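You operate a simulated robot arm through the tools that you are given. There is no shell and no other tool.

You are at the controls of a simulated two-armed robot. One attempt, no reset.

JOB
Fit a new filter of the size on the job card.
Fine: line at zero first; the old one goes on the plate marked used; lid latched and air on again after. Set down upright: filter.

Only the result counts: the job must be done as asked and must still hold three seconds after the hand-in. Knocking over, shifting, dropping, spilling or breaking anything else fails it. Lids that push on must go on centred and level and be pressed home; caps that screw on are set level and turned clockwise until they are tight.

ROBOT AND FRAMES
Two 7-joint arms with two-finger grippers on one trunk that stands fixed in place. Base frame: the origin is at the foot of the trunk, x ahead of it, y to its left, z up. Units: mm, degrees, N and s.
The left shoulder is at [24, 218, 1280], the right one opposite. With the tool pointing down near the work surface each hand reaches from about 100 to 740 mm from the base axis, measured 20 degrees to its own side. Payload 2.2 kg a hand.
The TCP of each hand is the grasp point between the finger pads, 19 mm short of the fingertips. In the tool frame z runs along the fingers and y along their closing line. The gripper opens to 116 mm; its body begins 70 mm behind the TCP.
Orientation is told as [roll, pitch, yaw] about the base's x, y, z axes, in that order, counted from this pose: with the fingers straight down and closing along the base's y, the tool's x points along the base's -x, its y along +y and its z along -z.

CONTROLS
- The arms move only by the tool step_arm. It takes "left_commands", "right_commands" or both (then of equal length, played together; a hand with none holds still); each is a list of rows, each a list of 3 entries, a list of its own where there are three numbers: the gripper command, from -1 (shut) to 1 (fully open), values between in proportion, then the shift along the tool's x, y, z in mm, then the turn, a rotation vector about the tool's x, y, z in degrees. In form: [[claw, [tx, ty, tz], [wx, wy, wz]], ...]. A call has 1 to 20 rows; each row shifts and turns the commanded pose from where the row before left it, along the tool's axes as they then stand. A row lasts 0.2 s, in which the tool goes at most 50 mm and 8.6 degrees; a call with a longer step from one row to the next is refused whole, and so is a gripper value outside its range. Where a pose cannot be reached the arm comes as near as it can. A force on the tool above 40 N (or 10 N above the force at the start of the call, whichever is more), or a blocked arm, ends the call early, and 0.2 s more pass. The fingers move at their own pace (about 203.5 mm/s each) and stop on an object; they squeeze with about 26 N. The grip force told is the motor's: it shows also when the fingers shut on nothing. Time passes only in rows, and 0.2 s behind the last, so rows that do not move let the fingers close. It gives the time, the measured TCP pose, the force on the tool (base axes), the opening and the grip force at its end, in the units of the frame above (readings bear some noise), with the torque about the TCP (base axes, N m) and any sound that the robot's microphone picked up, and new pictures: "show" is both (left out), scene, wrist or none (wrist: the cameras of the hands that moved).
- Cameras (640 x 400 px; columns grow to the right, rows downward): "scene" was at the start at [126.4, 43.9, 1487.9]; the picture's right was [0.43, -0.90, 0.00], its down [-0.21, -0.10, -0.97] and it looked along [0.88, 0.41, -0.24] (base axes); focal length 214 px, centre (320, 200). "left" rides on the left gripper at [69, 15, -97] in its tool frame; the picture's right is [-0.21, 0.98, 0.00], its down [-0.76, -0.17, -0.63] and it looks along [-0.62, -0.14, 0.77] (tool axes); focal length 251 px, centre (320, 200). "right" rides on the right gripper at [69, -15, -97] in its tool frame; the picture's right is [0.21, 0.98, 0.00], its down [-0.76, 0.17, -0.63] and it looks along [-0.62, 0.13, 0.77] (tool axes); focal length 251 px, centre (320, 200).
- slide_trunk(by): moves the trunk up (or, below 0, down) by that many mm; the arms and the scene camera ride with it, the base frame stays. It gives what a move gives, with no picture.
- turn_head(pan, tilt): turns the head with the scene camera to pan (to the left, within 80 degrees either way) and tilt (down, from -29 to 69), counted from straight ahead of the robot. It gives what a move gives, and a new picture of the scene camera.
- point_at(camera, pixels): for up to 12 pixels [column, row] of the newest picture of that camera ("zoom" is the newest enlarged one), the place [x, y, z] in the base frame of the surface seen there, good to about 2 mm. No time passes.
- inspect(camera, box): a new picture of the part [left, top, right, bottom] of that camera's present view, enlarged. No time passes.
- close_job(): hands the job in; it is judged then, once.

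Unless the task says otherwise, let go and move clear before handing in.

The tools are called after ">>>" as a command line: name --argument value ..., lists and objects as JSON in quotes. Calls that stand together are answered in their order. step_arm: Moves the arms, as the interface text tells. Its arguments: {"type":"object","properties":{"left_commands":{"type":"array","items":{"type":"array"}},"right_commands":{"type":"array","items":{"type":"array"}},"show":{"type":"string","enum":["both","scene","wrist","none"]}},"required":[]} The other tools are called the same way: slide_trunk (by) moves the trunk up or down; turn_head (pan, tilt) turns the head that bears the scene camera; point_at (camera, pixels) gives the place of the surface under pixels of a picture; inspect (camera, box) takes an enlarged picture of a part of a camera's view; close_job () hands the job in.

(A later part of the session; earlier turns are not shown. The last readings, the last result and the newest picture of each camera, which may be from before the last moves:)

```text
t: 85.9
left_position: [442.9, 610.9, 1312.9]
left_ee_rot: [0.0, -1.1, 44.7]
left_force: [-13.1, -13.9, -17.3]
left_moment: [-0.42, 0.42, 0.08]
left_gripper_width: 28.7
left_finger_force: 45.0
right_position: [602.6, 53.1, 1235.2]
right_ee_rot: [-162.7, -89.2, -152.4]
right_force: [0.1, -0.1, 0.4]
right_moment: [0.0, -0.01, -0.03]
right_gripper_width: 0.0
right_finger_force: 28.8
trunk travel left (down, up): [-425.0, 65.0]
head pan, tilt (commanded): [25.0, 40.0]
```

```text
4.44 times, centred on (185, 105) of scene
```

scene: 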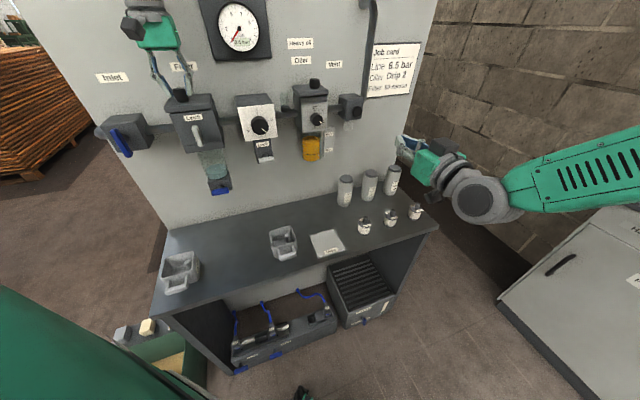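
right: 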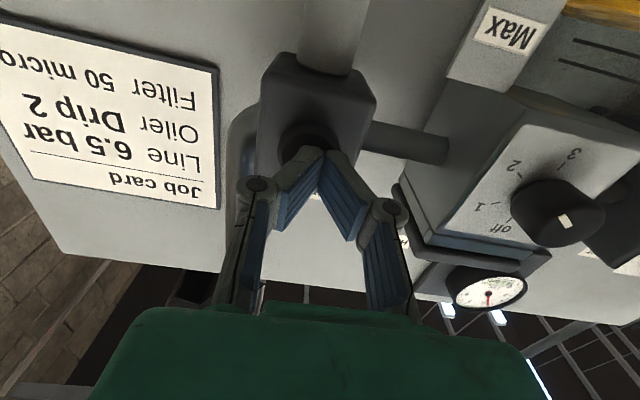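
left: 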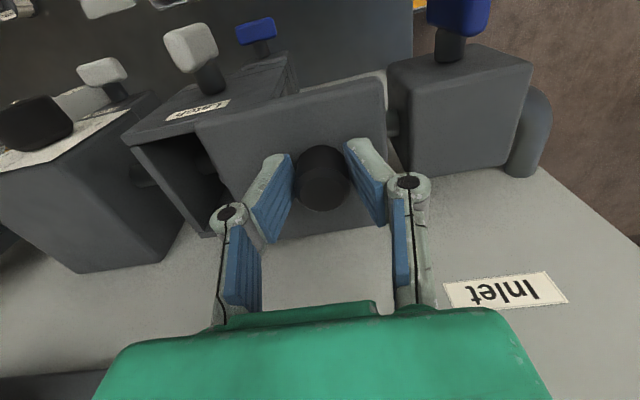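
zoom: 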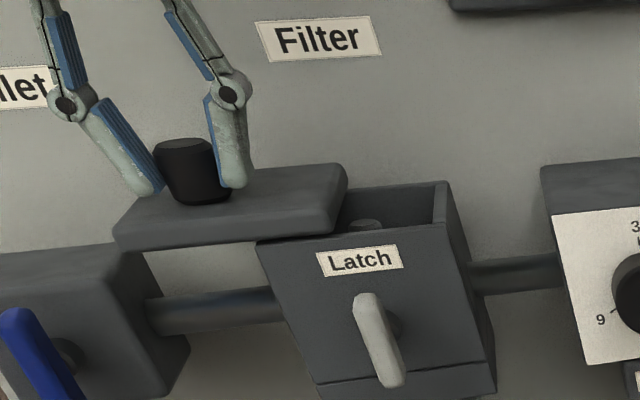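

The lid has slid 54 mm and I can see the old filter's stem in the mouth at (365,225). I'll ease the inward load and continue left.

>>> step_arm --left_commands '[[-1, [1.5, 2, 1], [0, 0, 0]], [-1, [1, 4, 1], [0, 0, 0]], [-1, [0, 4, 0], [0, 0, 0]], [-1, [0, 5, 0], [0, 0, 0]], [-1, [0, 5, 0], [0, 0, 0]], [-1, [0, 5, 0], [0, 0, 0]], [-1, [0, 5, 0], [0, 0, 0]], [-1, [0, 5, 0], [0, 0, 0]], [-1, [0, 0, 0], [0, 0, 0]], [-1, [0, 0, 0], [0, 0, 0]], [-1, [0, 0, 0], [0, 0, 0]]]' --show "wrist"

>>> inspect --camera "scene" --box '[110, 60, 230, 160]'

```text
t: 88.3
left_position: [418.1, 634.3, 1313.8]
left_ee_rot: [0.0, -1.7, 44.7]
left_force: [7.8, 9.6, 24.1]
left_moment: [0.61, -0.56, -0.01]
left_gripper_width: 28.6
left_finger_force: 44.7
right_position: [602.6, 51.8, 1231.9]
right_ee_rot: [-162.7, -89.3, -152.3]
right_force: [0.3, -0.8, -0.1]
right_moment: [-0.02, -0.01, 0.05]
right_gripper_width: 0.1
right_finger_force: 28.5
trunk travel left (down, up): [-425.0, 65.0]
head pan, tilt (commanded): [25.0, 40.0]
```

left: 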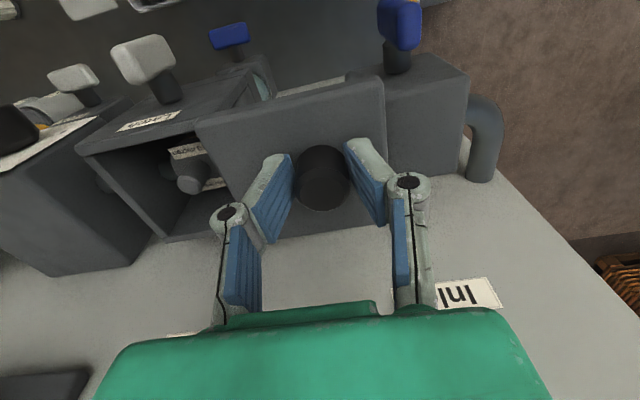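

```text
4.00 times, centred on (170, 110) of scene
```

zoom: 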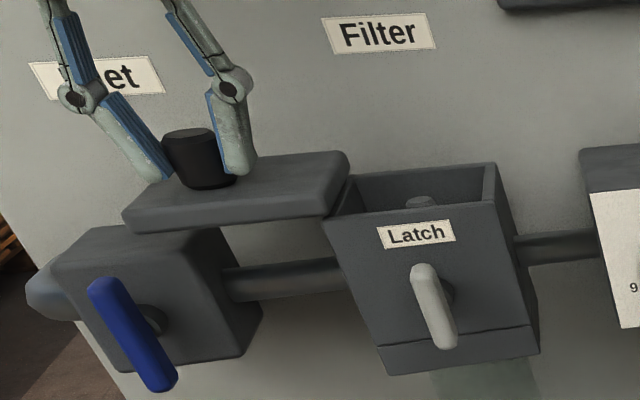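

The lid has slid 89 mm and the mouth is fully open with the old filter inside (185,175 in the wrist picture). I'll relieve the load, release the knob gently and check the lid stays put.

>>> step_arm --left_commands '[[-1, [-1, 1, -2], [0, 0, 0]], [-1, [0, 0, -1], [0, 0, 0]], [-0.8, [0, 0, 0], [0, 0, 0]], [-0.5, [0, 0, 0], [0, 0, 0]], [-0.2, [0, 0, 0], [0, 0, 0]], [-0.2, [0, 0, 0], [0, 0, 0]], [-0.2, [0, 0, -5], [0, 0, 0]], [-0.2, [0, 0, -10], [0, 0, 0]], [-0.2, [0, 0, -20], [0, 0, 0]], [-0.2, [0, 0, -30], [0, 0, 0]], [-0.2, [0, 0, 0], [0, 0, 0]], [-0.2, [0, 0, 0], [0, 0, 0]], [-0.2, [0, 0, 0], [0, 0, 0]]]'

>>> inspect --camera "scene" --box '[110, 60, 230, 160]'

>>> inspect --camera "left" --box '[80, 60, 320, 260]'

```text
t: 91.1
left_position: [419.3, 633.6, 1380.4]
left_ee_rot: [-0.1, -1.3, 44.5]
left_force: [0.1, 0.6, 0.3]
left_moment: [0.01, 0.01, 0.0]
left_gripper_width: 46.3
left_finger_force: 0.0
right_position: [600.8, 52.8, 1233.6]
right_ee_rot: [-161.3, -89.2, -153.8]
right_force: [0.0, 0.4, -0.3]
right_moment: [-0.02, -0.01, -0.03]
right_gripper_width: 0.1
right_finger_force: 28.6
trunk travel left (down, up): [-425.0, 65.0]
head pan, tilt (commanded): [25.0, 40.0]
```

scene: 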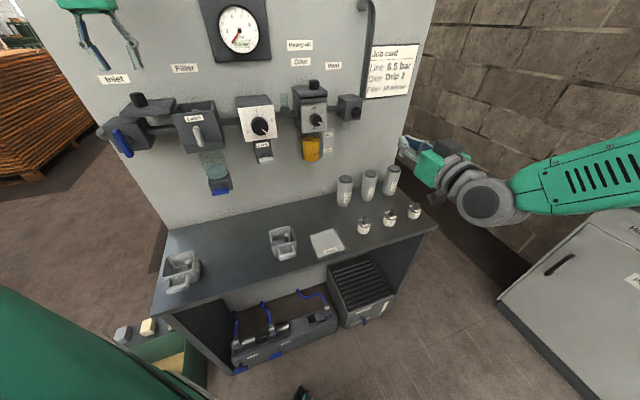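
left: 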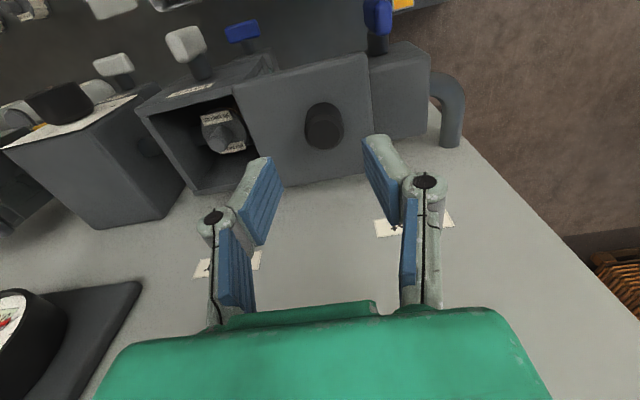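

```text
4.00 times, centred on (170, 110) of scene
```

zoom: 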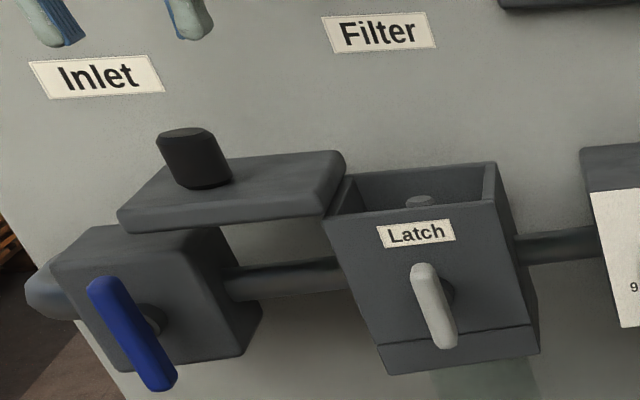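

```text
2.00 times, centred on (200, 160) of left
```

zoom: 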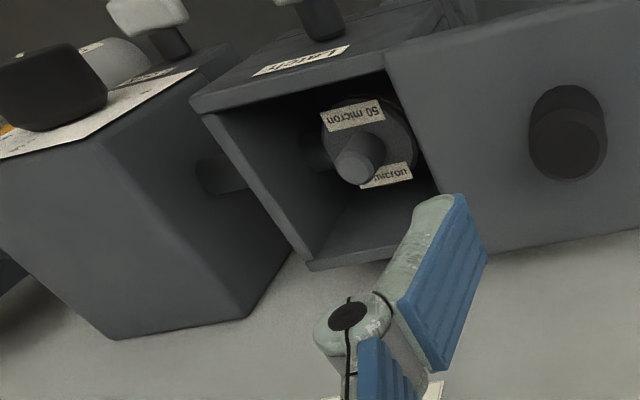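

The lid stays open. The old filter's stem top is at about (358,165) in this zoom; I'll measure it, the mouth, and how deep it sits.

>>> point_at --camera "zoom" --pixels '[[357, 167], [350, 160], [365, 175], [370, 145], [355, 112], [388, 177], [240, 130], [300, 240], [310, 255], [400, 95], [420, 170], [390, 65]]'

```text
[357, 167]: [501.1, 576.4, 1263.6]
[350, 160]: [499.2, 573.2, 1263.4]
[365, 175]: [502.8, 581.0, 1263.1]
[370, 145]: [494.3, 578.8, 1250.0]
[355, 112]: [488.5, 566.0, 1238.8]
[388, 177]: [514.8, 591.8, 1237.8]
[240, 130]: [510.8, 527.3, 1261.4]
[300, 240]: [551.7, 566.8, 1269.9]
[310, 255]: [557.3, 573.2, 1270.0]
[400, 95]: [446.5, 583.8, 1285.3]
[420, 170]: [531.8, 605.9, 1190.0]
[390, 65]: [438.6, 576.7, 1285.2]
```

The old filter's stem top is at (501,577,1263.5) and its cap is at z≈1238, centred in a mouth about 80 mm wide. I'll move above it, opening 36 mm to fit between the walls.

>>> step_arm --left_commands '[[-0.38, [0, -8, 0], [0, 1.2, 0]], [-0.38, [-2, -14, 0], [0, 0, 0]], [-0.38, [-4, -18, 0], [0, 0, 0]], [-0.38, [-4, -20, 0], [0, 0, 0]], [-0.38, [-4, -18, 8], [0, 0, 0]], [-0.38, [-3, -14, 12], [0, 0, 0]], [-0.38, [-1, -6, 15], [0, 0, 0]], [-0.38, [0, 0, 15], [0, 0, 0]], [-0.38, [0, 0, 0], [0, 0, 0]], [-0.38, [0, 0, 0], [0, 0, 0]], [-0.38, [0, 0, 0], [0, 0, 0]], [-0.38, [0, 0, 0], [0, 0, 0]]]' --show "wrist"

>>> inspect --camera "scene" --box '[130, 50, 250, 150]'

```text
t: 93.7
left_position: [499.9, 578.7, 1330.0]
left_ee_rot: [0.0, 0.0, 44.7]
left_force: [-0.6, -0.7, -0.4]
left_moment: [-0.01, 0.01, -0.01]
left_gripper_width: 35.7
left_finger_force: 0.0
right_position: [602.2, 51.6, 1234.3]
right_ee_rot: [-161.7, -89.3, -153.3]
right_force: [-0.6, 0.3, 0.5]
right_moment: [0.0, 0.01, -0.05]
right_gripper_width: 0.0
right_finger_force: 28.4
trunk travel left (down, up): [-425.0, 65.0]
head pan, tilt (commanded): [25.0, 40.0]
```

left: 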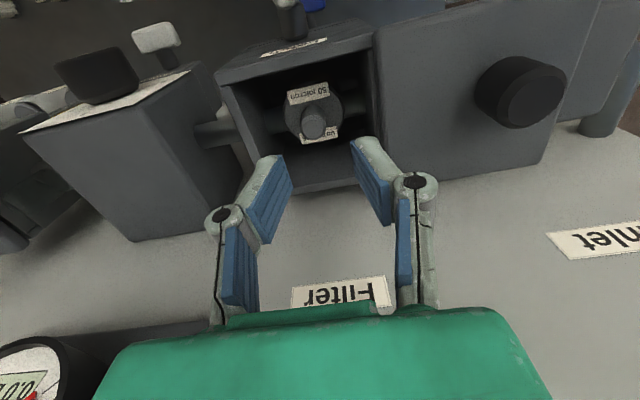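

```text
4.00 times, centred on (190, 100) of scene
```

zoom: 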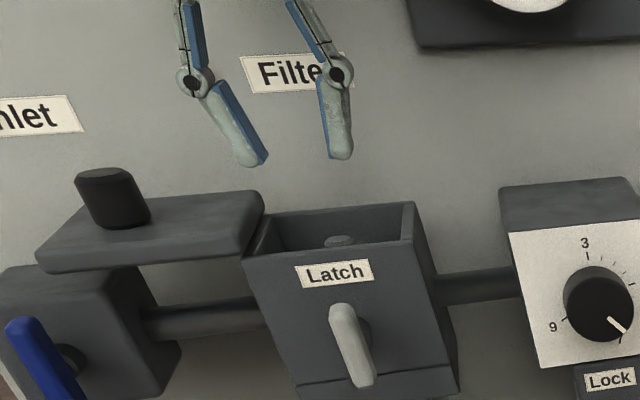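

>>> inspect --camera "left" --box '[210, 60, 390, 200]'

```text
2.86 times, centred on (300, 130) of left
```

zoom: 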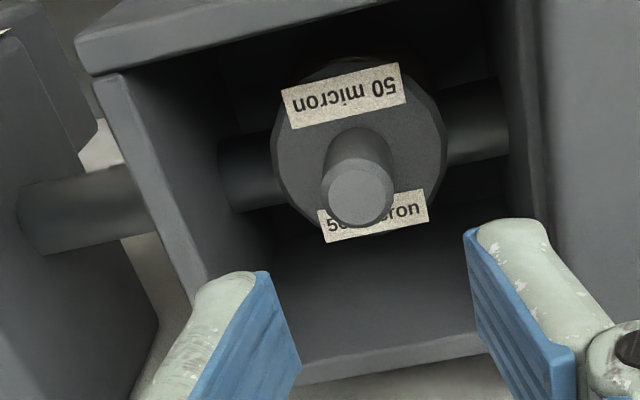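

>>> point_at --camera "zoom" --pixels '[[358, 190], [332, 195], [385, 190], [358, 215], [358, 168], [345, 95], [440, 130], [285, 150], [160, 150], [510, 60], [390, 375], [300, 30]]'

```text
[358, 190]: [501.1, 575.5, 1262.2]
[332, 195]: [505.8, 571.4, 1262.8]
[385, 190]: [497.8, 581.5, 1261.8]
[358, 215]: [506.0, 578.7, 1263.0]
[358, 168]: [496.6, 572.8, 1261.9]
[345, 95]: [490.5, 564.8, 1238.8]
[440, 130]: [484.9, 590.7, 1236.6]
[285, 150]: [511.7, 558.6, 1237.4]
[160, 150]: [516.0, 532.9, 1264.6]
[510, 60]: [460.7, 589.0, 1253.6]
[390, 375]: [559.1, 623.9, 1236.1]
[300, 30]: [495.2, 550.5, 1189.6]
```

The stem is about 18 mm across, centred at (501.5,576.3). I'll shift 3 mm and descend into the mouth, stopping with the tips just above the cap.

>>> step_arm --left_commands '[[-0.38, [0, -1.5, 8], [0, 0, 0]], [-0.38, [0, -1.5, 10], [0, 0, 0]], [-0.38, [0, 0, 10], [0, 0, 0]], [-0.38, [0, 0, 10], [0, 0, 0]], [-0.38, [0, 0, 8], [0, 0, 0]], [-0.38, [0, 0, 0], [0, 0, 0]], [-0.38, [0, 0, 0], [0, 0, 0]], [-0.38, [0, 0, 0], [0, 0, 0]]]' --show "wrist"

>>> inspect --camera "scene" --box '[150, 70, 240, 150]'

>>> inspect --camera "left" --box '[200, 60, 420, 240]'

```text
t: 95.5
left_position: [502.6, 576.6, 1283.9]
left_ee_rot: [-0.2, -0.1, 44.5]
left_force: [0.5, -0.7, 0.1]
left_moment: [0.02, -0.03, 0.01]
left_gripper_width: 35.9
left_finger_force: 0.1
right_position: [602.3, 51.1, 1233.6]
right_ee_rot: [-161.5, -89.3, -153.5]
right_force: [0.4, 0.1, -0.7]
right_moment: [-0.01, 0.02, -0.02]
right_gripper_width: 0.0
right_finger_force: 28.2
trunk travel left (down, up): [-425.0, 65.0]
head pan, tilt (commanded): [25.0, 40.0]
```

left: 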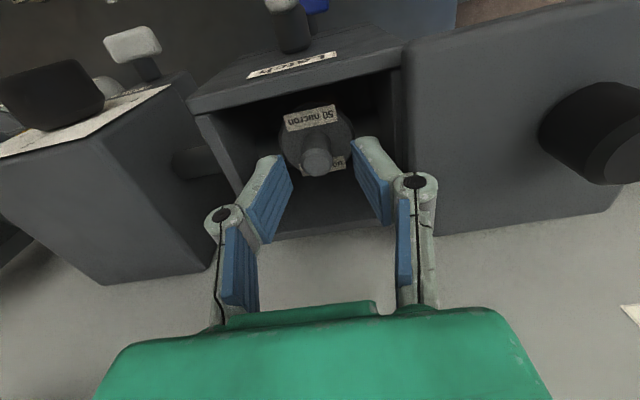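

```text
5.00 times, centred on (195, 110) of scene
```

zoom: 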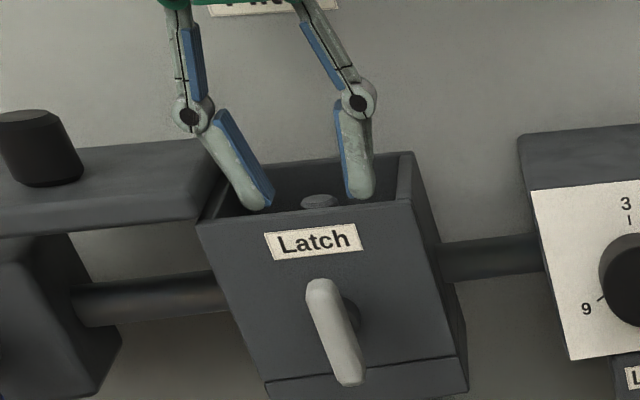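

```text
2.22 times, centred on (310, 150) of left
```

zoom: 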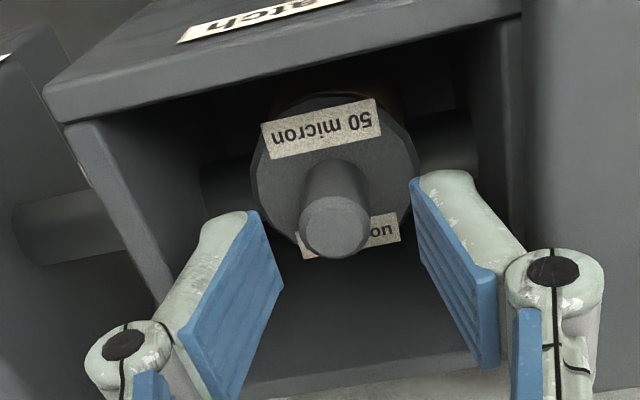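

The stem is centred between the fingers (335,225). I'll descend the last 24 mm and close on it.

>>> step_arm --left_commands '[[-0.38, [0, 0, 5], [0, 0, 0]], [-0.38, [0, 0, 5], [0, 0, 0]], [-0.38, [0, 0, 5], [0, 0, 0]], [-0.38, [0, 0, 5], [0, 0, 0]], [-0.38, [0, 0, 4], [0, 0, 0]], [-0.38, [0, 0, 0], [0, 0, 0]], [-0.38, [0, 0, 0], [0, 0, 0]], [-0.6, [0, 0, 0], [0, 0, 0]], [-0.8, [0, 0, 0], [0, 0, 0]], [-1, [0, 0, 0], [0, 0, 0]], [-1, [0, 0, 0], [0, 0, 0]]]' --show "wrist"

>>> inspect --camera "scene" --box '[150, 70, 240, 150]'

```text
t: 97.9
left_position: [501.9, 576.5, 1260.7]
left_ee_rot: [-0.2, 0.0, 44.5]
left_force: [0.3, -0.4, -0.5]
left_moment: [0.02, -0.01, 0.0]
left_gripper_width: 18.4
left_finger_force: 25.8
right_position: [601.7, 52.4, 1232.3]
right_ee_rot: [-161.3, -89.3, -153.9]
right_force: [-0.2, -0.2, -0.5]
right_moment: [0.03, 0.06, 0.0]
right_gripper_width: 0.0
right_finger_force: 28.1
trunk travel left (down, up): [-425.0, 65.0]
head pan, tilt (commanded): [25.0, 40.0]
```

left: 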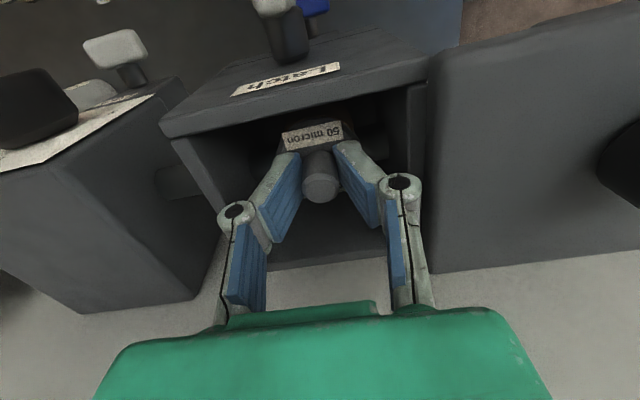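

```text
5.00 times, centred on (195, 110) of scene
```

zoom: 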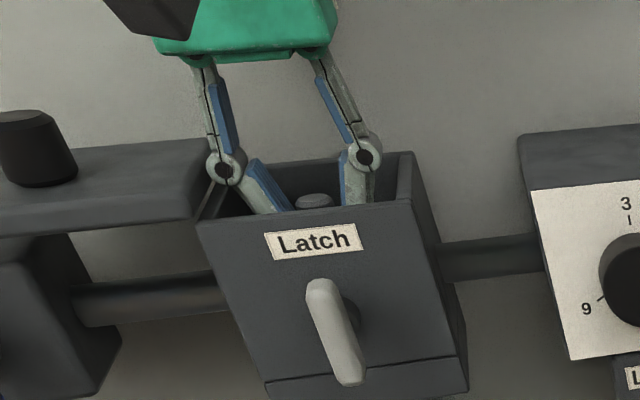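

The stem is gripped (18.4 mm, 26 N). I'll lift gently and watch the force.

>>> step_arm --left_commands '[[-1, [0, 0, -2], [0, 0, 0]], [-1, [0, 0, -3], [0, 0, 0]], [-1, [0, 0, -5], [0, 0, 0]], [-1, [0, 0, -8], [0, 0, 0]], [-1, [0, 0, -10], [0, 0, 0]], [-1, [0, 0, -10], [0, 0, 0]], [-1, [0, 0, 0], [0, 0, 0]], [-1, [0, 0, 0], [0, 0, 0]]]' --show "wrist"

>>> inspect --camera "scene" --box '[150, 50, 240, 150]'

```text
t: 99.7
left_position: [502.5, 575.9, 1297.7]
left_ee_rot: [-0.1, -0.1, 44.7]
left_force: [-0.2, 0.1, 0.0]
left_moment: [-0.03, 0.01, 0.02]
left_gripper_width: 18.2
left_finger_force: 26.1
right_position: [602.2, 52.2, 1233.2]
right_ee_rot: [-161.8, -89.3, -153.1]
right_force: [-0.1, 0.6, -0.1]
right_moment: [-0.01, -0.02, -0.02]
right_gripper_width: 0.0
right_finger_force: 28.4
trunk travel left (down, up): [-425.0, 65.0]
head pan, tilt (commanded): [25.0, 40.0]
```

left: 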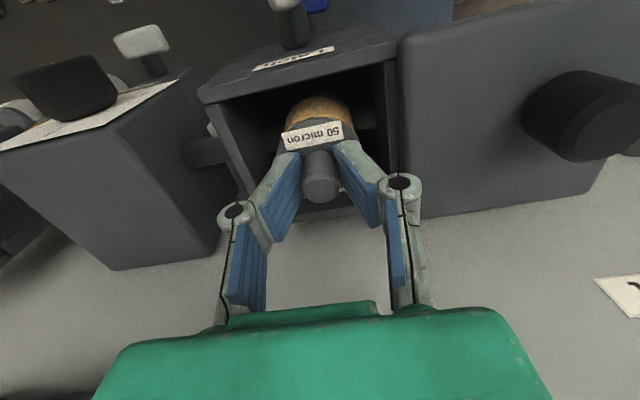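

```text
4.00 times, centred on (195, 100) of scene
```

zoom: 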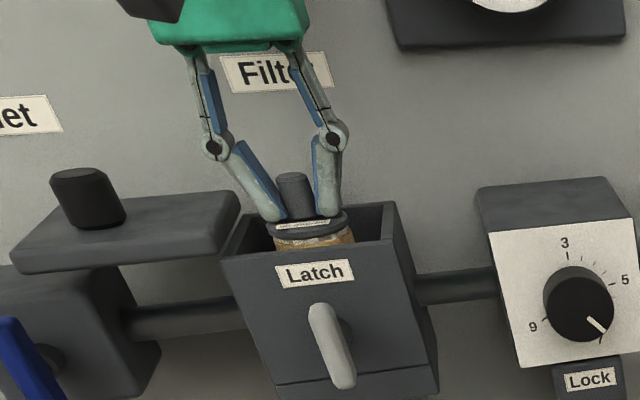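

The old filter comes up with the hand. I'll lift it clear of the mouth.

>>> step_arm --left_commands '[[-1, [0, 0, -8], [0, 0, 0]], [-1, [0, 0, -10], [0, 0, 0]], [-1, [0, 0, -12], [0, 0, 0]], [-1, [0, 0, -12], [0, 0, 0]], [-1, [0, 0, -12], [0, 0, 0]], [-1, [0, 0, -12], [0, 0, 0]], [-1, [0, 0, -12], [0, 0, 0]], [-1, [0, 0, -8], [0, 0, 0]], [-1, [0, 0, 0], [0, 0, 0]], [-1, [0, 0, 0], [0, 0, 0]]]' --show "wrist"

>>> inspect --camera "scene" --box '[150, 20, 250, 150]'

```text
t: 101.9
left_position: [501.2, 577.4, 1383.7]
left_ee_rot: [-0.1, 0.0, 44.6]
left_force: [0.4, 0.0, -0.5]
left_moment: [0.02, 0.01, 0.0]
left_gripper_width: 18.3
left_finger_force: 26.0
right_position: [602.0, 51.2, 1232.5]
right_ee_rot: [-161.7, -89.3, -153.4]
right_force: [0.4, 0.0, 0.5]
right_moment: [-0.02, 0.04, -0.01]
right_gripper_width: 0.0
right_finger_force: 28.5
trunk travel left (down, up): [-425.0, 65.0]
head pan, tilt (commanded): [25.0, 40.0]
```

left: 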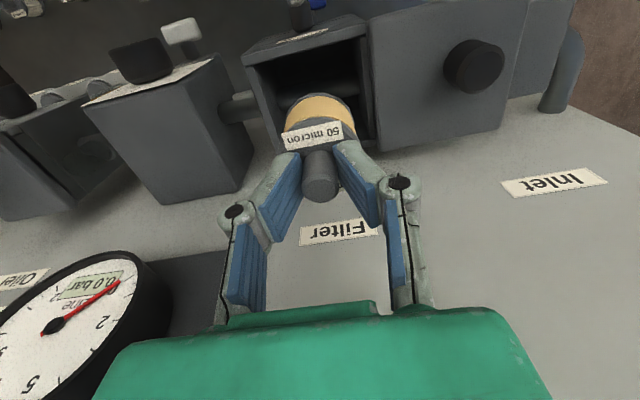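

```text
3.08 times, centred on (200, 85) of scene
```

zoom: 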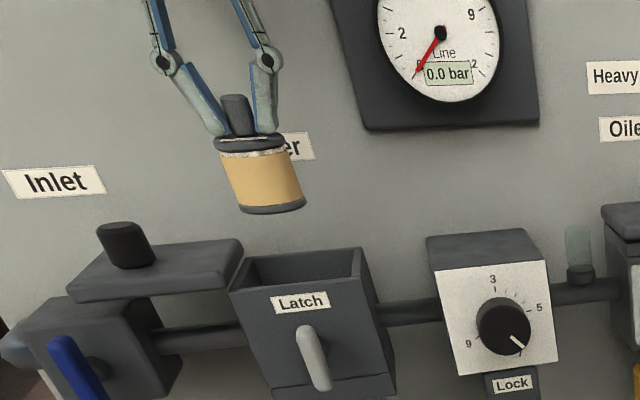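

The old yellowed filter is clear of the housing. I'll measure its bottom relative to the TCP, plus the used plate and the inside of the mouth.

>>> point_at --camera "zoom" --pixels '[[235, 98], [240, 118], [255, 150], [268, 198], [270, 210], [225, 170], [300, 165], [305, 265], [340, 255], [260, 270]]'

>>> point_at --camera "scene" --pixels '[[326, 243], [311, 238], [335, 230], [343, 248], [320, 257], [300, 235], [360, 230], [372, 232], [283, 240], [350, 260], [389, 212], [389, 222]]'

>>> inspect --camera "scene" --box '[260, 205, 440, 275]'

```text
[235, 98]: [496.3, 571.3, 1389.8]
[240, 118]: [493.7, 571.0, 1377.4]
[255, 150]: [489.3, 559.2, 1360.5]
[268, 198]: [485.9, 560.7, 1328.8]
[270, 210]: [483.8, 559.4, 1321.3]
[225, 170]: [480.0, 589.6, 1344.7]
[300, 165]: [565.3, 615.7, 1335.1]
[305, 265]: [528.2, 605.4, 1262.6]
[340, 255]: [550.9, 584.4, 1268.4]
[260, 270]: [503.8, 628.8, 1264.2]
```

```text
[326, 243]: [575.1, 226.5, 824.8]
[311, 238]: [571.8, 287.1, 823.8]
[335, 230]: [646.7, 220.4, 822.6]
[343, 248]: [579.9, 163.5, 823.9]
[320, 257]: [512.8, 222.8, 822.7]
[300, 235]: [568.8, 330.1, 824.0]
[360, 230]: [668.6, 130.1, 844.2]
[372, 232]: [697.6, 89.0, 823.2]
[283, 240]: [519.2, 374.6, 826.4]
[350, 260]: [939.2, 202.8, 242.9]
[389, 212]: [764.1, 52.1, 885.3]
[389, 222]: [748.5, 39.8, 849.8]
```

```text
3.56 times, centred on (350, 240) of scene
```

zoom: 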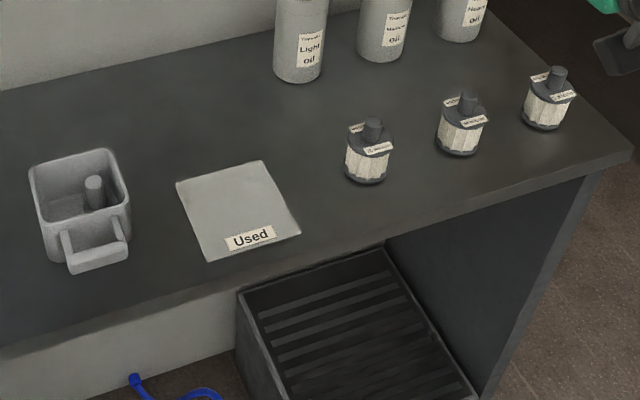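

>>> point_at --camera "zoom" --pixels '[[182, 184], [260, 165], [295, 233], [209, 256], [235, 205], [374, 125], [373, 140], [466, 98], [467, 115], [558, 72], [110, 190], [462, 148]]'

>>> inspect --camera "scene" --box '[370, 200, 410, 235]'

```text
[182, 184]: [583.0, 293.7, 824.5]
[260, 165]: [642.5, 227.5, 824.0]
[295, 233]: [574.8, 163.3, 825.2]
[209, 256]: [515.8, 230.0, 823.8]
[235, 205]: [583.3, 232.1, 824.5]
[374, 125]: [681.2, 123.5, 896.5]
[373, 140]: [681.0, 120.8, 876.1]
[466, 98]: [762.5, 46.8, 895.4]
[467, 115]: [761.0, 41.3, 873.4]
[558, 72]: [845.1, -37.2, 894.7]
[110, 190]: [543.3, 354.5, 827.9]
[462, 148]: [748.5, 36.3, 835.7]
```

```text
11.43 times, centred on (390, 218) of scene
```

zoom: 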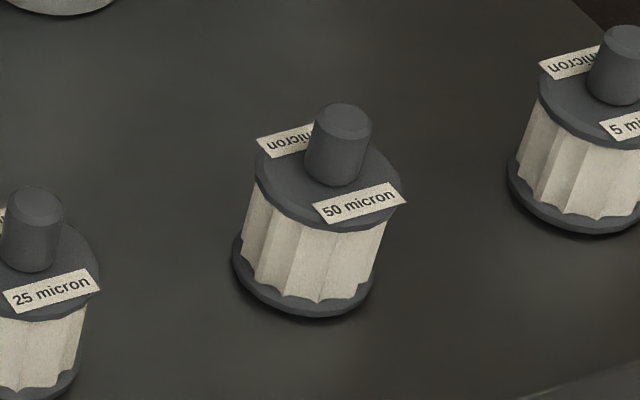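

The plate's centre is (579,229,824) and the held filter's bottom is about 68 mm below the TCP. I'll move it straight out from the panel first, then check.

>>> step_arm --left_commands '[[-1, [6, 0, 0], [0, 0, 0]], [-1, [12, 0, 0], [0, 0, 0]], [-1, [18, 0, 0], [0, 0, 0]], [-1, [20, 0, 0], [0, 0, 0]], [-1, [20, 0, 0], [0, 0, 0]], [-1, [20, 0, 0], [0, 0, 0]], [-1, [16, 0, 0], [0, 0, 0]], [-1, [12, 0, 0], [0, 0, 0]], [-1, [6, 0, 0], [0, 0, 0]], [-1, [0, 0, 0], [0, 0, 0]], [-1, [0, 0, 0], [0, 0, 0]]]' --show "scene"

```text
t: 104.3
left_position: [407.5, 485.6, 1384.6]
left_ee_rot: [-0.1, -0.1, 44.6]
left_force: [-0.7, 0.5, -0.5]
left_moment: [0.01, -0.01, 0.04]
left_gripper_width: 18.1
left_finger_force: 26.2
right_position: [601.6, 51.4, 1232.7]
right_ee_rot: [-161.1, -89.3, -154.0]
right_force: [0.2, -0.7, 0.4]
right_moment: [-0.02, -0.04, -0.02]
right_gripper_width: 0.0
right_finger_force: 28.4
trunk travel left (down, up): [-425.0, 65.0]
head pan, tilt (commanded): [25.0, 40.0]
```

scene: 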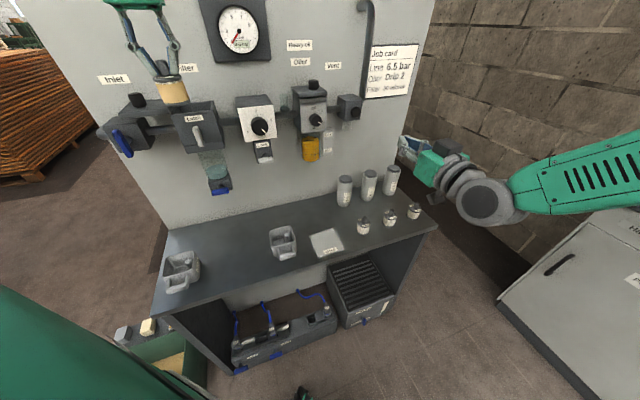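

The filter is held clear of the panel at d≈204. Before carrying it down, I'll fold the right hand back out of the way.

>>> step_arm --right_commands '[[-1, [0, 0, -10], [0, 0, 0]], [-1, [0, 0, -18], [0, 0, 0]], [-1, [0, 0, -18], [0, 0, 0]], [-1, [0, 0, -14], [0, 0, 0]], [-1, [0, 0, 0], [0, 8, 0]], [-1, [0, 0, 0], [0, 8, 0]], [-1, [0, 0, 0], [0, 8, 0]], [-1, [0, 0, 0], [0, 8, 0]], [-1, [0, 0, 0], [0, 8, 0]], [-1, [0, 0, 0], [0, 8, 0]], [-1, [0, 0, 0], [0, 8, 0]], [-1, [0, 0, 0], [0, 8, 0]], [-1, [0, 0, 0], [0, 8, 0]], [-1, [0, 0, 0], [0, 8, 0]], [-1, [0, 0, 0], [0, 8, 0]], [-1, [15, 0, -5], [0, 0, 0]], [-1, [25, 0, -10], [0, 0, 0]], [-1, [25, 0, -10], [0, 0, 0]], [-1, [15, 0, -5], [0, 0, 0]], [-1, [0, 0, 0], [0, 0, 0]]]' --show "scene"

```text
t: 108.5
left_position: [408.1, 486.5, 1383.7]
left_ee_rot: [-0.1, -0.1, 44.7]
left_force: [-0.7, 0.3, -1.3]
left_moment: [0.01, 0.02, 0.0]
left_gripper_width: 18.4
left_finger_force: 25.5
right_position: [501.8, -46.1, 1258.0]
right_ee_rot: [-0.4, -2.6, 44.9]
right_force: [-0.5, 0.2, 0.9]
right_moment: [-0.03, 0.01, 0.02]
right_gripper_width: 0.2
right_finger_force: 28.9
trunk travel left (down, up): [-425.0, 65.0]
head pan, tilt (commanded): [25.0, 40.0]
```

scene: 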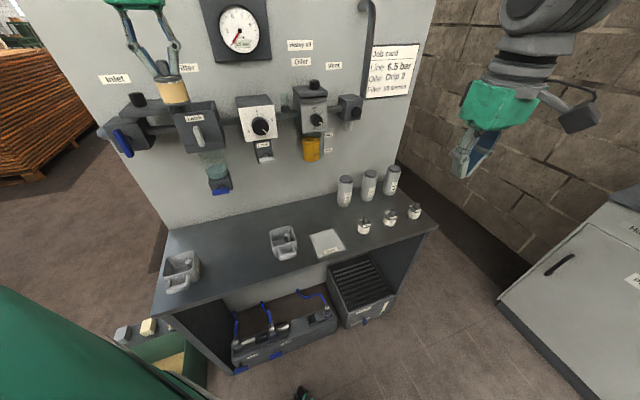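

The right hand is back at fingers-down. I'll park it further back while carrying the old filter toward a point above the used plate.

>>> step_arm --left_commands '[[-1, [1.9, -9.4, 12], [0, 0, 0]], [-1, [3.8, -18.8, 24], [0, 0, 0]], [-1, [3.8, -18.8, 24], [0, 0, 0]], [-1, [3.8, -18.8, 24], [0, 0, 0]], [-1, [3.8, -18.8, 24], [0, 0, 0]], [-1, [3.8, -18.8, 24], [0, 0, 0]], [-1, [3.8, -18.8, 24], [0, 0, 0]], [-1, [3.8, -18.8, 24], [0, 0, 0]], [-1, [3.8, -18.8, 24], [0, 0, 0]], [-1, [3.8, -18.8, 24], [0, 0, 0]], [-1, [3.8, -18.8, 24], [0, 0, 0]], [-1, [3.8, -18.8, 24], [0, 0, 0]], [-1, [3.8, -18.8, 24], [0, 0, 0]], [-1, [3.8, -18.8, 24], [0, 0, 0]], [-1, [3.8, -18.8, 24], [0, 0, 0]], [-1, [3.8, -18.8, 24], [0, 0, 0]], [-1, [1.9, -9.4, 12], [0, 0, 0]], [-1, [0, 0, 0], [0, 0, 0]], [-1, [0, 0, 0], [0, 0, 0]]]' --right_commands '[[-1, [15, -1, -3], [0, 0, 0]], [-1, [30, -3, -5], [0, 0, 0]], [-1, [30, -3, -5], [0, 0, 0]], [-1, [30, -3, -5], [0, 0, 0]], [-1, [30, -3, -5], [0, 0, 0]], [-1, [30, -3, -5], [0, 0, 0]], [-1, [30, -3, -5], [0, 0, 0]], [-1, [30, -3, -5], [0, 0, 0]], [-1, [12, -1, -3], [0, 0, 0]], [-1, [0, 0, 0], [0, 0, 0]], [-1, [0, 0, 0], [0, 0, 0]], [-1, [0, 0, 0], [0, 0, 0]], [-1, [0, 0, 0], [0, 0, 0]], [-1, [0, 0, 0], [0, 0, 0]], [-1, [0, 0, 0], [0, 0, 0]], [-1, [0, 0, 0], [0, 0, 0]], [-1, [0, 0, 0], [0, 0, 0]], [-1, [0, 0, 0], [0, 0, 0]], [-1, [0, 0, 0], [0, 0, 0]]]'

```text
t: 112.5
left_position: [577.8, 227.2, 1000.0]
left_ee_rot: [0.1, -0.2, 44.6]
left_force: [0.6, -0.4, -0.2]
left_moment: [-0.01, 0.0, -0.01]
left_gripper_width: 18.0
left_finger_force: 25.6
right_position: [348.8, -234.3, 1288.1]
right_ee_rot: [-0.2, -2.6, 44.9]
right_force: [0.3, 0.3, 0.7]
right_moment: [-0.05, 0.01, 0.01]
right_gripper_width: 0.1
right_finger_force: 28.9
trunk travel left (down, up): [-425.0, 65.0]
head pan, tilt (commanded): [25.0, 40.0]
```

scene: 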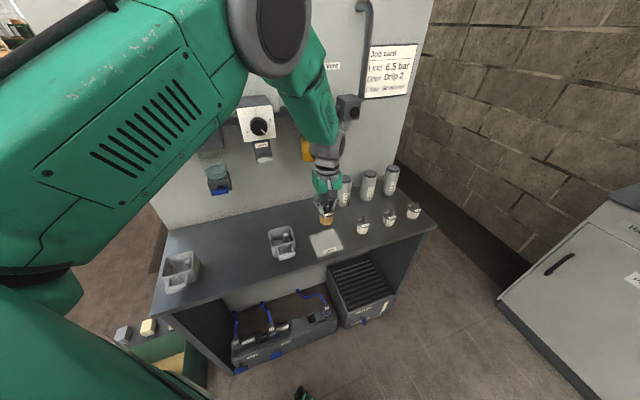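
right: 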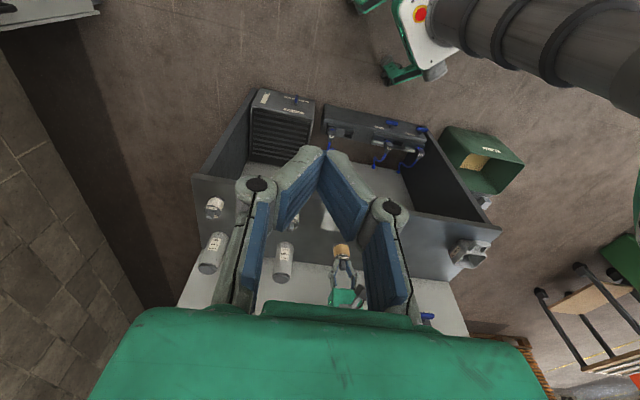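
left: 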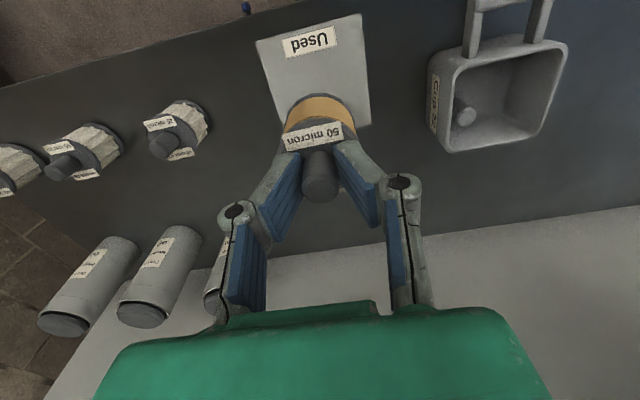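

I'm above the plate at (578,227,1000) with the filter hanging straight. I'll check the oil cans' places and heights before lowering the hand.

>>> point_at --camera "left" --pixels '[[65, 322], [143, 315], [110, 270], [160, 255], [215, 300], [172, 140], [60, 165], [325, 80], [500, 100], [560, 60], [450, 140], [320, 190]]'

>>> point_at --camera "scene" --pixels '[[345, 179], [369, 172], [392, 168], [345, 200], [328, 218], [327, 224]]'

```text
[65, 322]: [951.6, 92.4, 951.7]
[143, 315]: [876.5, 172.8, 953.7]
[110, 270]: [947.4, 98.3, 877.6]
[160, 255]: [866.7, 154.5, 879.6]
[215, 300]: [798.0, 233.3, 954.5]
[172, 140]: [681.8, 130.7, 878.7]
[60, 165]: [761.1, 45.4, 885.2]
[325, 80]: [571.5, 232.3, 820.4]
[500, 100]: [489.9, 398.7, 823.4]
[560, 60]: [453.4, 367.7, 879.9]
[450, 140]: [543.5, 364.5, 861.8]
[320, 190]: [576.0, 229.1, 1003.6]
```

```text
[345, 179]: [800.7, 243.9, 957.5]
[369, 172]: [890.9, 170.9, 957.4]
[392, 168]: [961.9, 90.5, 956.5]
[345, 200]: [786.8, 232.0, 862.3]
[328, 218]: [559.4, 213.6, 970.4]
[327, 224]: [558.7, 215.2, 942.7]
```

The cans are over 200 mm away, so the hand has room. I'll lower the filter to just above the plate.

>>> step_arm --left_commands '[[-1, [-1, 0, 10], [0, 0, 0]], [-1, [-0.8, 0, 16], [0, 0, 0]], [-1, [0, 0, 18], [0, 0, 0]], [-1, [0, 0, 18], [0, 0, 0]], [-1, [0, 0, 16], [0, 0, 0]], [-1, [0, 0, 10], [0, 0, 0]], [-1, [0, 0, 4], [0, 0, 0]], [-1, [0, 0, 0], [0, 0, 0]], [-1, [0, 0, 0], [0, 0, 0]], [-1, [0, 0, 0], [0, 0, 0]]]'

>>> inspect --camera "scene" --box '[290, 190, 370, 270]'

```text
t: 114.7
left_position: [579.0, 227.9, 908.2]
left_ee_rot: [0.1, -0.2, 44.6]
left_force: [0.1, 0.9, 0.0]
left_moment: [0.03, 0.03, 0.02]
left_gripper_width: 18.3
left_finger_force: 26.4
right_position: [350.7, -235.5, 1290.4]
right_ee_rot: [-0.1, -2.8, 44.9]
right_force: [0.1, 0.2, 0.3]
right_moment: [0.03, -0.04, -0.02]
right_gripper_width: 0.0
right_finger_force: 28.1
trunk travel left (down, up): [-425.0, 65.0]
head pan, tilt (commanded): [25.0, 40.0]
```

scene: 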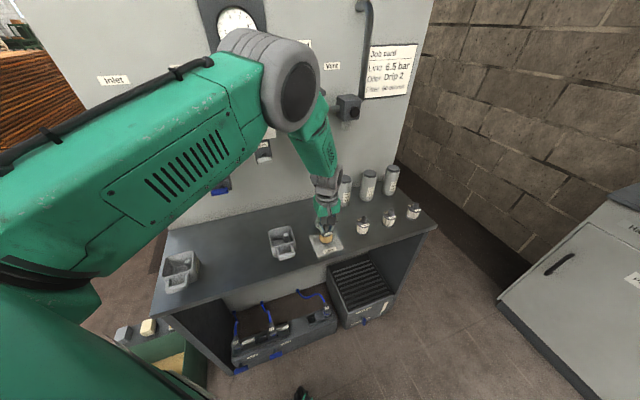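
left: 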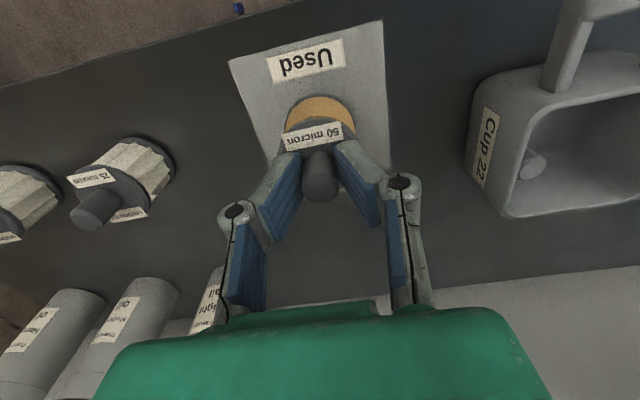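

```text
5.00 times, centred on (330, 230) of scene
```

zoom: 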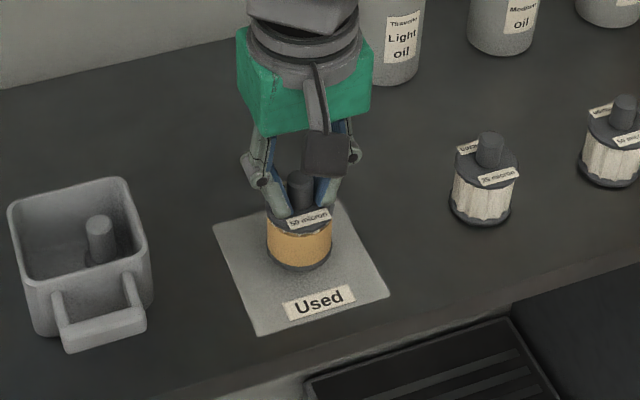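

The filter hovers over the plate's middle (298,240 in the zoom). I'll lower it in 2 mm steps until it touches.

>>> step_arm --left_commands '[[-1, [0, 0, 2.5], [0, 0, 0]], [-1, [0, 0, 2.5], [0, 0, 0]], [-1, [0, 0, 2], [0, 0, 0]], [-1, [0, 0, 2], [0, 0, 0]], [-1, [0, 0, 2], [0, 0, 0]], [-1, [0, 0, 0], [0, 0, 0]], [-1, [0, 0, 0], [0, 0, 0]]]' --show "wrist"

>>> inspect --camera "scene" --box '[305, 215, 355, 265]'

```text
t: 116.3
left_position: [579.1, 226.8, 897.5]
left_ee_rot: [0.0, -0.2, 44.5]
left_force: [-0.1, 0.2, -0.3]
left_moment: [0.0, -0.04, -0.02]
left_gripper_width: 18.0
left_finger_force: 25.6
right_position: [349.1, -233.9, 1289.4]
right_ee_rot: [-0.2, -2.8, 44.9]
right_force: [0.4, -0.6, 0.1]
right_moment: [0.02, -0.01, 0.01]
right_gripper_width: 0.2
right_finger_force: 28.6
trunk travel left (down, up): [-425.0, 65.0]
head pan, tilt (commanded): [25.0, 40.0]
```

left: 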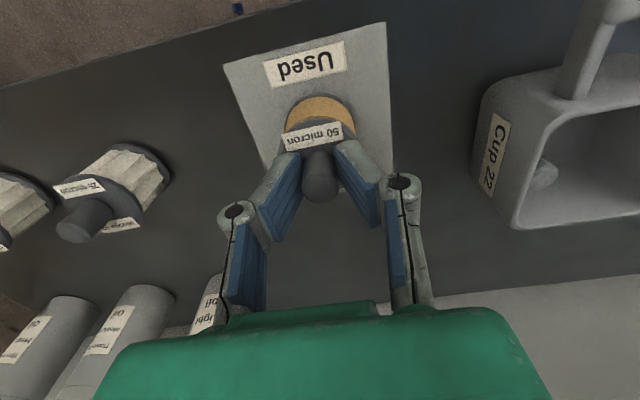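

```text
8.00 times, centred on (330, 240) of scene
```

zoom: 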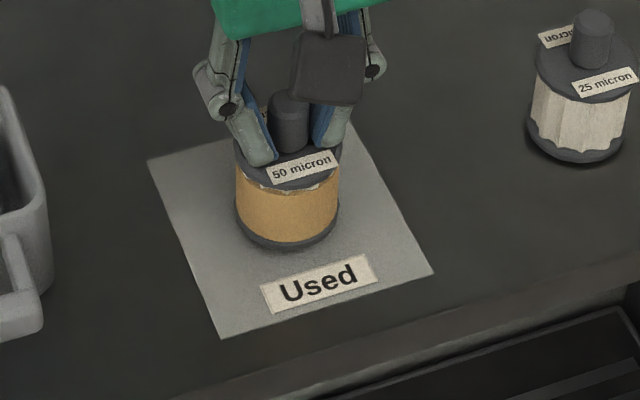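

No contact force yet at z 897.5. I'll lower in 1 mm steps.

>>> step_arm --left_commands '[[-1, [0, 0, 1], [0, 0, 0]], [-1, [0, 0, 1], [0, 0, 0]], [-1, [0, 0, 1], [0, 0, 0]], [-1, [0, 0, 1], [0, 0, 0]], [-1, [0, 0, 0], [0, 0, 0]], [-1, [0, 0, 0], [0, 0, 0]]]' --show "none"

```text
t: 117.7
left_position: [579.3, 227.5, 893.6]
left_ee_rot: [0.1, -0.3, 44.7]
left_force: [0.5, 0.8, 0.4]
left_moment: [0.01, -0.03, 0.01]
left_gripper_width: 18.4
left_finger_force: 26.4
right_position: [349.4, -235.2, 1288.8]
right_ee_rot: [-0.1, -2.9, 44.9]
right_force: [0.6, 0.8, 0.7]
right_moment: [0.01, 0.01, 0.01]
right_gripper_width: 0.0
right_finger_force: 28.7
trunk travel left (down, up): [-425.0, 65.0]
head pan, tilt (commanded): [25.0, 40.0]
```

>>> step_arm --left_commands '[[-1, [0, 0, 1], [0, 0, 0]], [-1, [0, 0, 1], [0, 0, 0]], [-1, [0, 0, 0], [0, 0, 0]], [-1, [0, 0, 0], [0, 0, 0]]]' --show "none"

>>> inspect --camera "scene" --box '[305, 215, 355, 265]'

```text
t: 118.7
left_position: [578.7, 227.6, 891.1]
left_ee_rot: [0.0, -0.2, 44.6]
left_force: [0.4, 0.2, -0.3]
left_moment: [0.02, -0.03, -0.01]
left_gripper_width: 18.2
left_finger_force: 26.2
right_position: [349.7, -234.1, 1288.4]
right_ee_rot: [-0.1, -2.8, 45.0]
right_force: [-0.2, 0.2, -0.5]
right_moment: [0.04, 0.04, 0.02]
right_gripper_width: 0.0
right_finger_force: 28.3
trunk travel left (down, up): [-425.0, 65.0]
head pan, tilt (commanded): [25.0, 40.0]
```

```text
8.00 times, centred on (330, 240) of scene
```

zoom: 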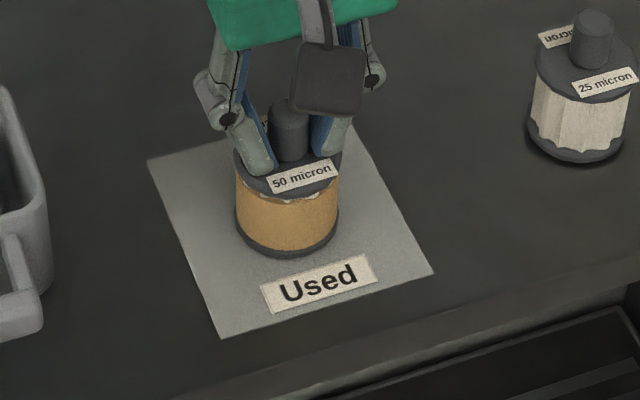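

>>> step_arm --left_commands '[[-1, [0, 0, 0.8], [0, 0, 0]], [-1, [0, 0, 0.8], [0, 0, 0]], [-1, [0, 0, 0], [0, 0, 0]], [-1, [0, 0, 0], [0, 0, 0]]]' --show "none"

>>> step_arm --left_commands '[[-1, [0, 0, 0.8], [0, 0, 0]], [-1, [0, 0, 0.8], [0, 0, 0]], [-1, [0, 0, 0], [0, 0, 0]], [-1, [0, 0, 0], [0, 0, 0]]]' --show "none"

>>> inspect --camera "scene" --box '[305, 215, 355, 265]'

```text
t: 119.7
left_position: [577.9, 226.8, 890.7]
left_ee_rot: [-0.1, -0.2, 44.6]
left_force: [0.1, 0.1, -1.0]
left_moment: [0.0, -0.02, 0.01]
left_gripper_width: 18.1
left_finger_force: 26.1
right_position: [349.4, -234.3, 1289.2]
right_ee_rot: [-0.1, -2.8, 44.9]
right_force: [-1.0, -0.8, -0.7]
right_moment: [0.02, 0.0, 0.01]
right_gripper_width: 0.0
right_finger_force: 28.2
trunk travel left (down, up): [-425.0, 65.0]
head pan, tilt (commanded): [25.0, 40.0]
```

```text
t: 120.7
left_position: [579.8, 226.8, 889.5]
left_ee_rot: [0.0, -0.3, 44.5]
left_force: [-1.1, -0.5, 9.2]
left_moment: [-0.13, 0.15, 0.01]
left_gripper_width: 18.1
left_finger_force: 25.7
right_position: [348.3, -235.2, 1288.8]
right_ee_rot: [-0.2, -2.8, 44.9]
right_force: [-0.2, -0.1, -0.4]
right_moment: [0.03, 0.01, 0.01]
right_gripper_width: 0.4
right_finger_force: 28.8
trunk travel left (down, up): [-425.0, 65.0]
head pan, tilt (commanded): [25.0, 40.0]
```

```text
8.00 times, centred on (330, 240) of scene
```

zoom: 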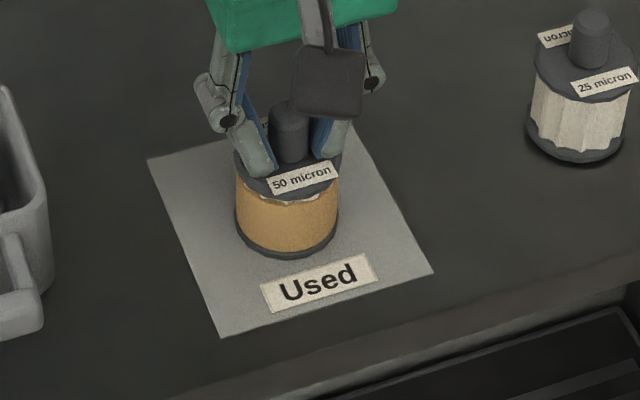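

Contact: 9 N up at z 889.5, with the filter standing upright on the plate. I'll open gently and lift straight away.

>>> step_arm --left_commands '[[-0.95, [0, 0, -0.5], [0, 0, 0]], [-0.6, [0, 0, 0], [0, 0, 0]], [-0.4, [0, 0, 0], [0, 0, 0]], [-0.38, [0, 0, 0], [0, 0, 0]], [-0.38, [0, 0, -5], [0, 0, 0]], [-0.38, [0, 0, -10], [0, 0, 0]], [-0.38, [0, 0, -15], [0, 0, 0]], [-0.38, [0, 0, -20], [0, 0, 0]], [-0.38, [0, 0, -20], [0, 0, 0]], [-0.38, [0, 0, -20], [0, 0, 0]], [-0.38, [0, 0, 0], [0, 0, 0]], [-0.38, [0, 0, 0], [0, 0, 0]]]'

>>> inspect --camera "scene" --box '[305, 215, 355, 265]'

```text
t: 123.3
left_position: [579.9, 227.4, 978.6]
left_ee_rot: [0.1, -0.2, 44.5]
left_force: [1.0, -0.2, 0.5]
left_moment: [-0.02, 0.02, -0.03]
left_gripper_width: 36.2
left_finger_force: 0.0
right_position: [349.2, -234.2, 1289.2]
right_ee_rot: [-0.1, -2.9, 44.8]
right_force: [0.4, -0.4, 0.1]
right_moment: [-0.02, 0.0, -0.02]
right_gripper_width: 0.1
right_finger_force: 28.6
trunk travel left (down, up): [-425.0, 65.0]
head pan, tilt (commanded): [25.0, 40.0]
```

scene: 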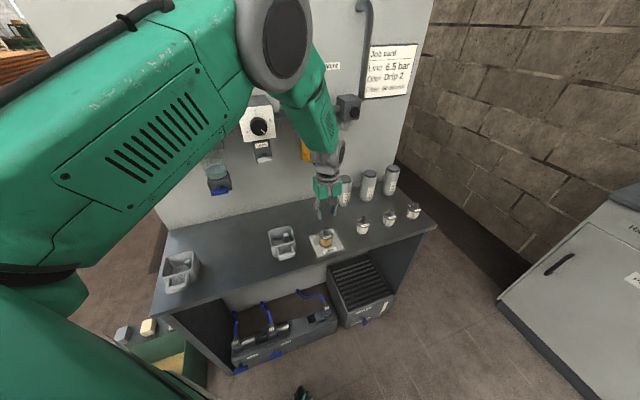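
left: 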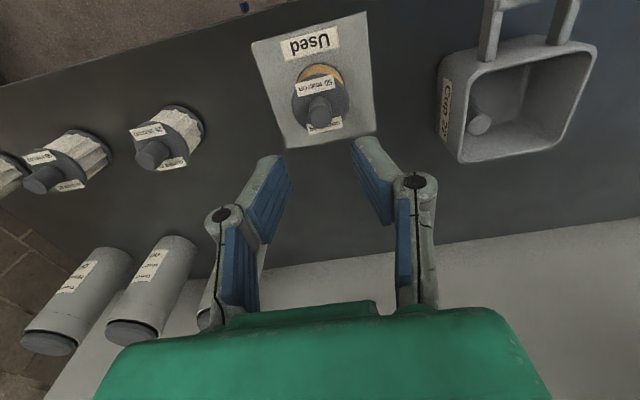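

```text
8.00 times, centred on (330, 240) of scene
```

zoom: 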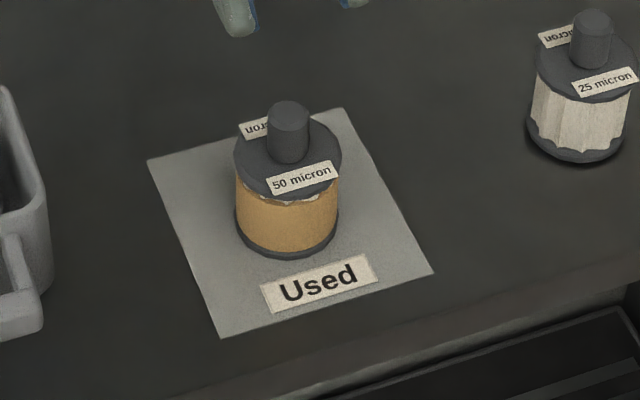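

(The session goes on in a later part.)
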